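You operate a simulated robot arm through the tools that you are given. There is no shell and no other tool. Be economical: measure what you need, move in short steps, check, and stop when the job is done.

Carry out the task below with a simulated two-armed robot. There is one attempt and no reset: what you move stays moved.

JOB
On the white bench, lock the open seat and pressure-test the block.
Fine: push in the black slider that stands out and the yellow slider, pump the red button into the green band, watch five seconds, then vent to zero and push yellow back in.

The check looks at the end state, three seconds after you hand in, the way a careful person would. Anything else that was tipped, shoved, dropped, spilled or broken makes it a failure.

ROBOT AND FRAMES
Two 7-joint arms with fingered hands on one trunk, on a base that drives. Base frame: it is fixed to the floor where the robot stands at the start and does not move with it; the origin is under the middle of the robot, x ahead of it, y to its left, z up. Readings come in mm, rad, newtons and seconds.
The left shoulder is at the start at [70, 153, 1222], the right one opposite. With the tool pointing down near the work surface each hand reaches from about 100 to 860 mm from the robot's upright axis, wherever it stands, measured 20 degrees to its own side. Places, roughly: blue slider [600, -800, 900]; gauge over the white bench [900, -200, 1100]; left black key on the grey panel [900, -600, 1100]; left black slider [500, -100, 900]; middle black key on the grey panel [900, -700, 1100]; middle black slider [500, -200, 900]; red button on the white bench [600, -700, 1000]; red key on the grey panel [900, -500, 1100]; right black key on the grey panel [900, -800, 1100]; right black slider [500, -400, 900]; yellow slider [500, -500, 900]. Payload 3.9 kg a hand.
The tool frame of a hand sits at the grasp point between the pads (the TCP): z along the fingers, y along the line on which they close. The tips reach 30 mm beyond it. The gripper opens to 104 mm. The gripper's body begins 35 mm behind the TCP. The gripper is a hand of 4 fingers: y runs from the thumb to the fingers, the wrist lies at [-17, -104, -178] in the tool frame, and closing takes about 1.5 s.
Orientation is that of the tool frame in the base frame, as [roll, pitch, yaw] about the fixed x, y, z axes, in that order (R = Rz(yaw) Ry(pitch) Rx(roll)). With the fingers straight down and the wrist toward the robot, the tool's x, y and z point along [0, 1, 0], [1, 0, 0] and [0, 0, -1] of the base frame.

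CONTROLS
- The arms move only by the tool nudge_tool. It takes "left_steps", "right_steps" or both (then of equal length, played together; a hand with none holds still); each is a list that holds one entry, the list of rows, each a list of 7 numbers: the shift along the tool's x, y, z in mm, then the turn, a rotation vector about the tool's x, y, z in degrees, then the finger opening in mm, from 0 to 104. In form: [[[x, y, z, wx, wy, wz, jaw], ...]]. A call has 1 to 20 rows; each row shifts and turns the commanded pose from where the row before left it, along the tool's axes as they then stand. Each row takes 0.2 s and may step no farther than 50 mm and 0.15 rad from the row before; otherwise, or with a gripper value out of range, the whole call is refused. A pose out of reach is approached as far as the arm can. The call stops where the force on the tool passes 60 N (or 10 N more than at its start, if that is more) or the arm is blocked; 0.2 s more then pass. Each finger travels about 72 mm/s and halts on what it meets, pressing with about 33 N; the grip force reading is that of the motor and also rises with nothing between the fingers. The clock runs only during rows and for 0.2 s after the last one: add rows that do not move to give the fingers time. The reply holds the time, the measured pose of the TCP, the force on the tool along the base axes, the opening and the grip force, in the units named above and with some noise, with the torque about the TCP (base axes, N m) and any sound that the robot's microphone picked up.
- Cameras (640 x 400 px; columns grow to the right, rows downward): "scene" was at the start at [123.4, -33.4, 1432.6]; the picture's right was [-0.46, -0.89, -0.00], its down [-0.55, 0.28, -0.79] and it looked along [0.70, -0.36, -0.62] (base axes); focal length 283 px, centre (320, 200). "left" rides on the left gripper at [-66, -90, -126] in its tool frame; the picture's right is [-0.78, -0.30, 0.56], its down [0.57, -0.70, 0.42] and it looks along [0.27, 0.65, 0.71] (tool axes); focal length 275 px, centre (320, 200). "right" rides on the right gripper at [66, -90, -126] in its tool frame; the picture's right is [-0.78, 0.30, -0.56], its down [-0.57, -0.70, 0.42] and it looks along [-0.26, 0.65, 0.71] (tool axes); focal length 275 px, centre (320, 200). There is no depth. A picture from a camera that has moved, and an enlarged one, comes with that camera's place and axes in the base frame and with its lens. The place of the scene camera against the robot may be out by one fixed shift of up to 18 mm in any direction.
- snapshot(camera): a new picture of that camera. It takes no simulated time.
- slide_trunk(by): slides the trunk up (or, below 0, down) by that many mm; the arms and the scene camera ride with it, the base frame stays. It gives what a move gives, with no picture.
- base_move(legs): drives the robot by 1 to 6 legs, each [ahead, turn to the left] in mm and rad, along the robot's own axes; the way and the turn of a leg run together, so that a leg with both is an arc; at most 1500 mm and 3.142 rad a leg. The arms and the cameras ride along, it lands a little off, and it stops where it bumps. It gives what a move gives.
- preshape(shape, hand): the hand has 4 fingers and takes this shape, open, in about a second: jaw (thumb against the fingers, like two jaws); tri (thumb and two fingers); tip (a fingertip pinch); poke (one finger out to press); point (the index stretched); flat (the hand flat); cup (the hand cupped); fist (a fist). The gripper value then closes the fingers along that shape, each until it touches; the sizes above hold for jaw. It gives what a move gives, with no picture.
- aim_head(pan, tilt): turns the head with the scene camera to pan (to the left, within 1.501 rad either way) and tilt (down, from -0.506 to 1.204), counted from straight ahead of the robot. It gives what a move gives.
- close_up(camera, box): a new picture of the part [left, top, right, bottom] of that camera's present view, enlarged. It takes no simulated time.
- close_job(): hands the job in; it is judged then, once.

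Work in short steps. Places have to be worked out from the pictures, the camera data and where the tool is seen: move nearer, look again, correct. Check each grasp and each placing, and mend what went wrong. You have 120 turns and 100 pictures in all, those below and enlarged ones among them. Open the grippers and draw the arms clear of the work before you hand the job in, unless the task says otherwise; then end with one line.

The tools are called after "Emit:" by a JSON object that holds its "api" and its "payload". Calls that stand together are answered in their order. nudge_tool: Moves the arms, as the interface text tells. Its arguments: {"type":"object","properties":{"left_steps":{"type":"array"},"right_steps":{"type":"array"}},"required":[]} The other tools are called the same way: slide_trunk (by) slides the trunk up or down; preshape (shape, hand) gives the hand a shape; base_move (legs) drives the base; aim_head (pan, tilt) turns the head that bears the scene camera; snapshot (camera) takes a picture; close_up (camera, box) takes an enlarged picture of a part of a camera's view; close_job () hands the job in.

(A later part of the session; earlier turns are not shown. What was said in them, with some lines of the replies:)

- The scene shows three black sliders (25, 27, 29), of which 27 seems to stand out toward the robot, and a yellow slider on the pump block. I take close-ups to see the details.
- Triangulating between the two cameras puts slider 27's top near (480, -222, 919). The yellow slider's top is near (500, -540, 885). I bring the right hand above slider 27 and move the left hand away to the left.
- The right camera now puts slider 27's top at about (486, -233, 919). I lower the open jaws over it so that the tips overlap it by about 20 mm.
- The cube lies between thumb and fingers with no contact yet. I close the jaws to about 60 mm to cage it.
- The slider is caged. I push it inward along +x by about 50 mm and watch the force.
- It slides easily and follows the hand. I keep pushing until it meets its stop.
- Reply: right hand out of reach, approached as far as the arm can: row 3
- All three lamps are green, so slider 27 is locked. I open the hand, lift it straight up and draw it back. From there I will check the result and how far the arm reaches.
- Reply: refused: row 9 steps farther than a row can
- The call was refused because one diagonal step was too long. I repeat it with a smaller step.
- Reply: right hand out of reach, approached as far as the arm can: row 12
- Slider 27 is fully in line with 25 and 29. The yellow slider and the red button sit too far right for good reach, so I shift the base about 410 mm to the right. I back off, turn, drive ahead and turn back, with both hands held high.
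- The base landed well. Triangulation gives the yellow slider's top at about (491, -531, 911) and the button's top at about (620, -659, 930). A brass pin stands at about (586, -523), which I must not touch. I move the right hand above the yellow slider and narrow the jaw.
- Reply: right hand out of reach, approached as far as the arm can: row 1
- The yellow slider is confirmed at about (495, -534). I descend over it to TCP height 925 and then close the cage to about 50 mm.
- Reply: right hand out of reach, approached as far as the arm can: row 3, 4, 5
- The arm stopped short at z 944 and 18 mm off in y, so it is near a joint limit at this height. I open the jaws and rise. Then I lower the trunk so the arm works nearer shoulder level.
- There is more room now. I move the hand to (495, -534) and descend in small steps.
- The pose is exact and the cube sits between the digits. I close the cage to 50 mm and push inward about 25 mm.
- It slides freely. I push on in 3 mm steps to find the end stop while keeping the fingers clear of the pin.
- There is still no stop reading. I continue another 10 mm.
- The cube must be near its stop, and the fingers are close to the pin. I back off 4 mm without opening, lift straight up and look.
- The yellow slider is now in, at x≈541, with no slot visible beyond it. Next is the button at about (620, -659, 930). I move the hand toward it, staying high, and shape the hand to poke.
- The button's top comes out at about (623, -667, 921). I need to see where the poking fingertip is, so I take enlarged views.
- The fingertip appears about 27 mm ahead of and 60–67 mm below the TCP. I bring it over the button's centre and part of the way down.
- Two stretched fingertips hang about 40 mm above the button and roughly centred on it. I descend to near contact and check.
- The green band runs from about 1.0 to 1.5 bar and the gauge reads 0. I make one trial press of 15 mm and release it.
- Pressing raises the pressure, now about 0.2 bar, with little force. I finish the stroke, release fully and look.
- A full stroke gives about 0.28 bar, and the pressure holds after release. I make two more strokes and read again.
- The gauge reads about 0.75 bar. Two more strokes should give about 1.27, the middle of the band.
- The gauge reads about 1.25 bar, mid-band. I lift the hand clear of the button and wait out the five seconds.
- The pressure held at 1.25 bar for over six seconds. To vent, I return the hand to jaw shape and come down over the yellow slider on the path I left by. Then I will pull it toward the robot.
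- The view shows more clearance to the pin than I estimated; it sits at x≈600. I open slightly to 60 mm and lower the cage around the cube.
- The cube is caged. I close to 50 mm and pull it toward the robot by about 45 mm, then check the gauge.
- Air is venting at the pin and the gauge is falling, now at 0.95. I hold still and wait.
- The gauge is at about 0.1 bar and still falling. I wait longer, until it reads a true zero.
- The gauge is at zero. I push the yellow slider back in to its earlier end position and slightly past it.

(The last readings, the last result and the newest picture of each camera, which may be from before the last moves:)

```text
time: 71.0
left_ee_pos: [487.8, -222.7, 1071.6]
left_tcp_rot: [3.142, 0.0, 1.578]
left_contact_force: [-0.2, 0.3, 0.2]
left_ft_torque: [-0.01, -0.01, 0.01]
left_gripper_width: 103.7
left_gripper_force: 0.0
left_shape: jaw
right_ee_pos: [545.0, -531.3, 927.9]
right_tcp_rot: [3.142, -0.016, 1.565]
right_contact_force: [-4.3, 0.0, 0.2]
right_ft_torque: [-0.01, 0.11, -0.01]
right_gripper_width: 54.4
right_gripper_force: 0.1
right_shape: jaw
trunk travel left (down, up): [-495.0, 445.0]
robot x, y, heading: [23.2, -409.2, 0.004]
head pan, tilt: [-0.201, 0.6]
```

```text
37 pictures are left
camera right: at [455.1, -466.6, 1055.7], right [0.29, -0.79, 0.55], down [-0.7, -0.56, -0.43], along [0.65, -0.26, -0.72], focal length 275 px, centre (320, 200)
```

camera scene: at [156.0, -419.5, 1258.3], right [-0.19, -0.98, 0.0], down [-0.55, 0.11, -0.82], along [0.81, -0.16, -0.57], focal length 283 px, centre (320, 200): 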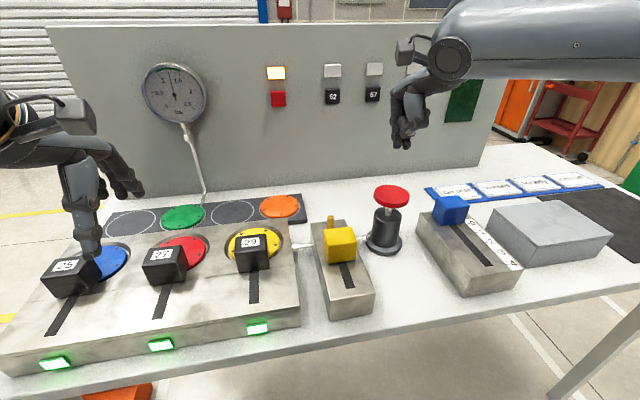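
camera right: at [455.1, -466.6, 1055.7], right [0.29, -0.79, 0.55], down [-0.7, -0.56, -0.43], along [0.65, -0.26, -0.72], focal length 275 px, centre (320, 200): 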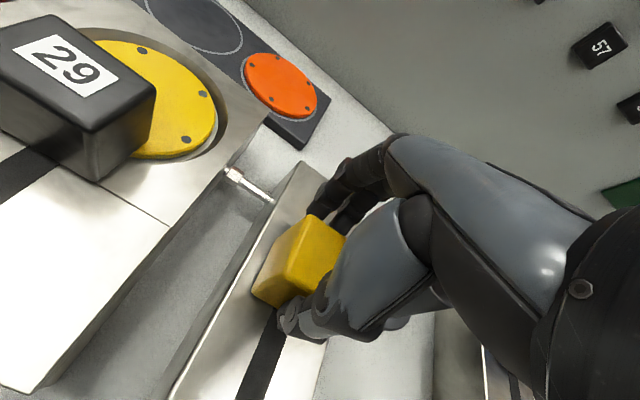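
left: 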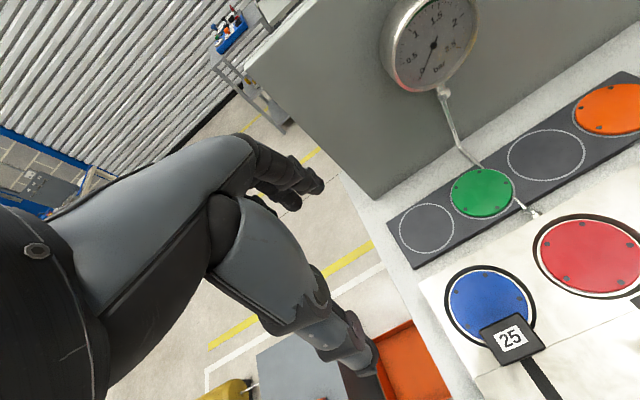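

The force has risen to 4.3 N and the jaw has spread, so the slider is at its stop. I back off a few mm, lift straight up and withdraw.

Emit:
{"api": "nudge_tool", "payload": {"right_steps": [[[0, -5, 0, 0, 0, 0, 56], [0, 0, 0, 0, 0, 0, 56], [0, 0, -15, 0, 0, 0, 56], [0, 0, -25, 0, 0, 0, 56], [0, 0, -40, 0, 0, 0, 60], [0, 0, -45, 0, 0, 0, 80], [-30, -20, -20, 0, 0, 0, 80], [-35, -25, 0, 0, 0, 0, 90], [-35, -25, 0, 0, 0, 0, 104], [-35, -25, 0, 0, 0, 0, 104], [-35, -25, 0, 0, 0, 0, 104]]]}}

Emit:
{"api": "snapshot", "payload": {"camera": "scene"}}

Emit:
{"api": "close_up", "payload": {"camera": "scene", "box": [270, 180, 430, 330]}}

Emit:
{"api": "close_up", "payload": {"camera": "scene", "box": [130, 50, 220, 140]}}

Emit:
{"api": "close_up", "payload": {"camera": "scene", "box": [0, 190, 310, 390]}}

```text
time: 73.4
left_ee_pos: [487.8, -223.7, 1070.9]
left_tcp_rot: [3.141, 0.0, 1.577]
left_contact_force: [-0.2, -0.6, 0.1]
left_ft_torque: [0.0, -0.04, 0.03]
left_gripper_width: 103.8
left_gripper_force: 0.0
left_shape: jaw
right_ee_pos: [417.5, -705.8, 1072.0]
right_tcp_rot: [3.14, -0.012, 1.567]
right_contact_force: [0.0, 0.2, 0.0]
right_ft_torque: [0.04, -0.01, -0.01]
right_gripper_width: 103.5
right_gripper_force: 0.1
right_shape: jaw
trunk travel left (down, up): [-495.0, 445.0]
robot x, y, heading: [26.4, -409.6, 0.007]
head pan, tilt: [-0.201, 0.6]
```

```text
36 pictures are left
camera scene: at [155.2, -420.3, 1258.4], right [-0.19, -0.98, 0.0], down [-0.55, 0.11, -0.83], along [0.81, -0.16, -0.56], focal length 283 px, centre (320, 200)
```

scene: 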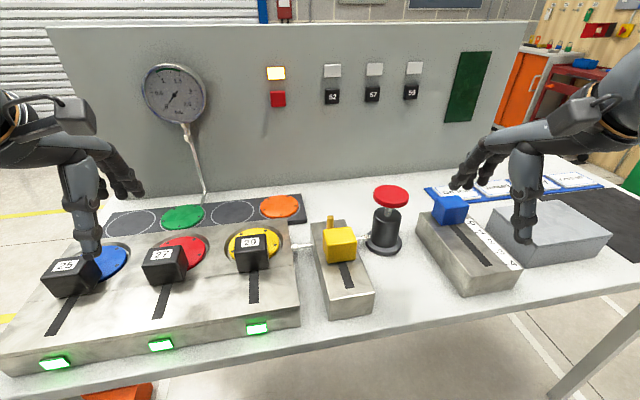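

```text
2.67 times, centred on (350, 255) of scene
camera zoom: at [155.2, -420.3, 1258.4], right [-0.19, -0.98, 0.0], down [-0.55, 0.11, -0.83], along [0.81, -0.16, -0.56], focal length 755 px, centre (240, 53)
```

zoom: 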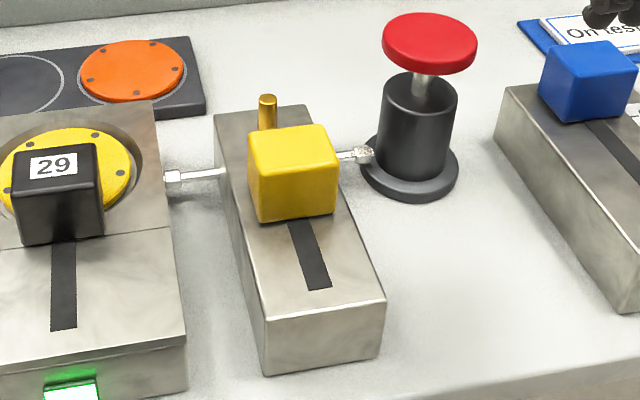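

```text
4.44 times, centred on (175, 95) of scene
camera zoom: at [155.2, -420.3, 1258.4], right [-0.19, -0.98, 0.0], down [-0.55, 0.11, -0.83], along [0.81, -0.16, -0.56], focal length 1258 px, centre (964, 667)
```

zoom: 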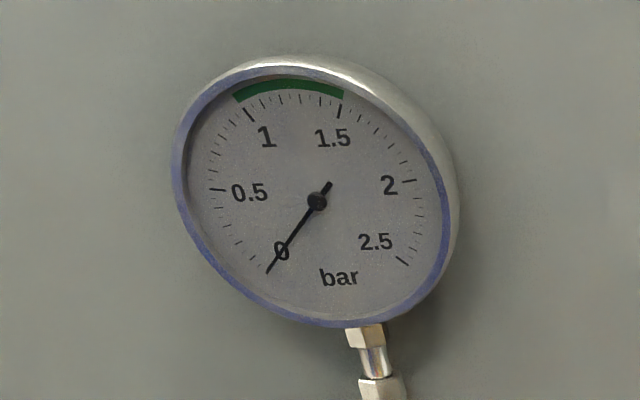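

```text
2.00 times, centred on (155, 290) of scene
camera zoom: at [155.2, -420.3, 1258.4], right [-0.19, -0.98, 0.0], down [-0.55, 0.11, -0.83], along [0.81, -0.16, -0.56], focal length 566 px, centre (650, 20)
```

zoom: 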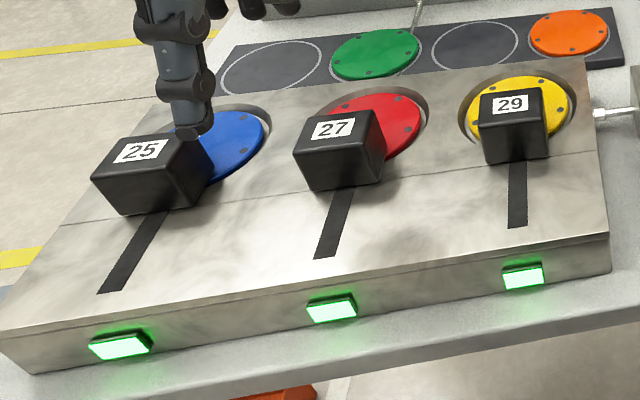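

Slider 27 is locked with all three lamps green, yellow is in, the gauge reads zero and the other items are unmoved. I raise the trunk and back off to clear the arms.

Emit:
{"api": "slide_trunk", "payload": {"by": 180}}

Emit:
{"api": "base_move", "payload": {"legs": [[-250, 0]]}}

Emit:
{"api": "snapshot", "payload": {"camera": "scene"}}

```text
time: 75.4
left_ee_pos: [489.1, -223.1, 1250.2]
left_tcp_rot: [3.14, -0.001, 1.577]
left_contact_force: [-0.1, 0.0, 0.6]
left_ft_torque: [-0.03, 0.04, 0.0]
left_gripper_width: 103.9
left_gripper_force: 0.1
left_shape: jaw
right_ee_pos: [418.4, -706.2, 1250.6]
right_tcp_rot: [-3.141, -0.017, 1.564]
right_contact_force: [-0.7, 0.1, -0.1]
right_ft_torque: [0.01, -0.01, -0.02]
right_gripper_width: 104.0
right_gripper_force: 0.1
right_shape: jaw
trunk travel left (down, up): [-675.0, 265.0]
robot x, y, heading: [21.4, -409.9, 0.005]
head pan, tilt: [-0.201, 0.6]
```

```text
time: 77.2
left_ee_pos: [242.2, -224.0, 1249.9]
left_tcp_rot: [-3.138, 0.001, 1.581]
left_contact_force: [0.7, 0.3, -0.3]
left_ft_torque: [0.04, 0.01, -0.03]
left_gripper_width: 103.9
left_gripper_force: 0.0
left_shape: jaw
right_ee_pos: [173.3, -706.3, 1250.0]
right_tcp_rot: [-3.14, -0.016, 1.569]
right_contact_force: [0.2, -0.2, -0.5]
right_ft_torque: [0.01, 0.02, -0.03]
right_gripper_width: 103.7
right_gripper_force: 0.1
right_shape: jaw
trunk travel left (down, up): [-675.0, 265.0]
robot x, y, heading: [-225.6, -415.3, 0.009]
head pan, tilt: [-0.201, 0.6]
```

```text
32 pictures are left
camera scene: at [-89.6, -421.2, 1438.1], right [-0.19, -0.98, 0.0], down [-0.56, 0.11, -0.82], along [0.81, -0.16, -0.57], focal length 283 px, centre (320, 200)
```

scene: 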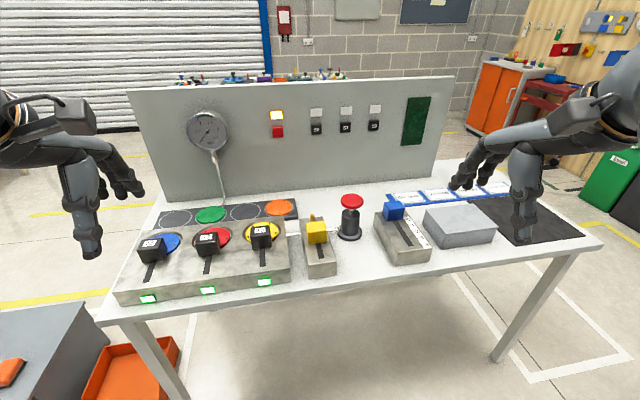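

The work is done and both arms are clear, so I hand the job in.

Emit:
{"api": "close_job", "payload": {}}

```text
The job is handed in.
```

I pushed in black slider 27 (all three lamps green) and the yellow slider, pumped to 1.25 bar, saw it hold for over five seconds, vented to zero, pushed yellow back in, and handed in the job.
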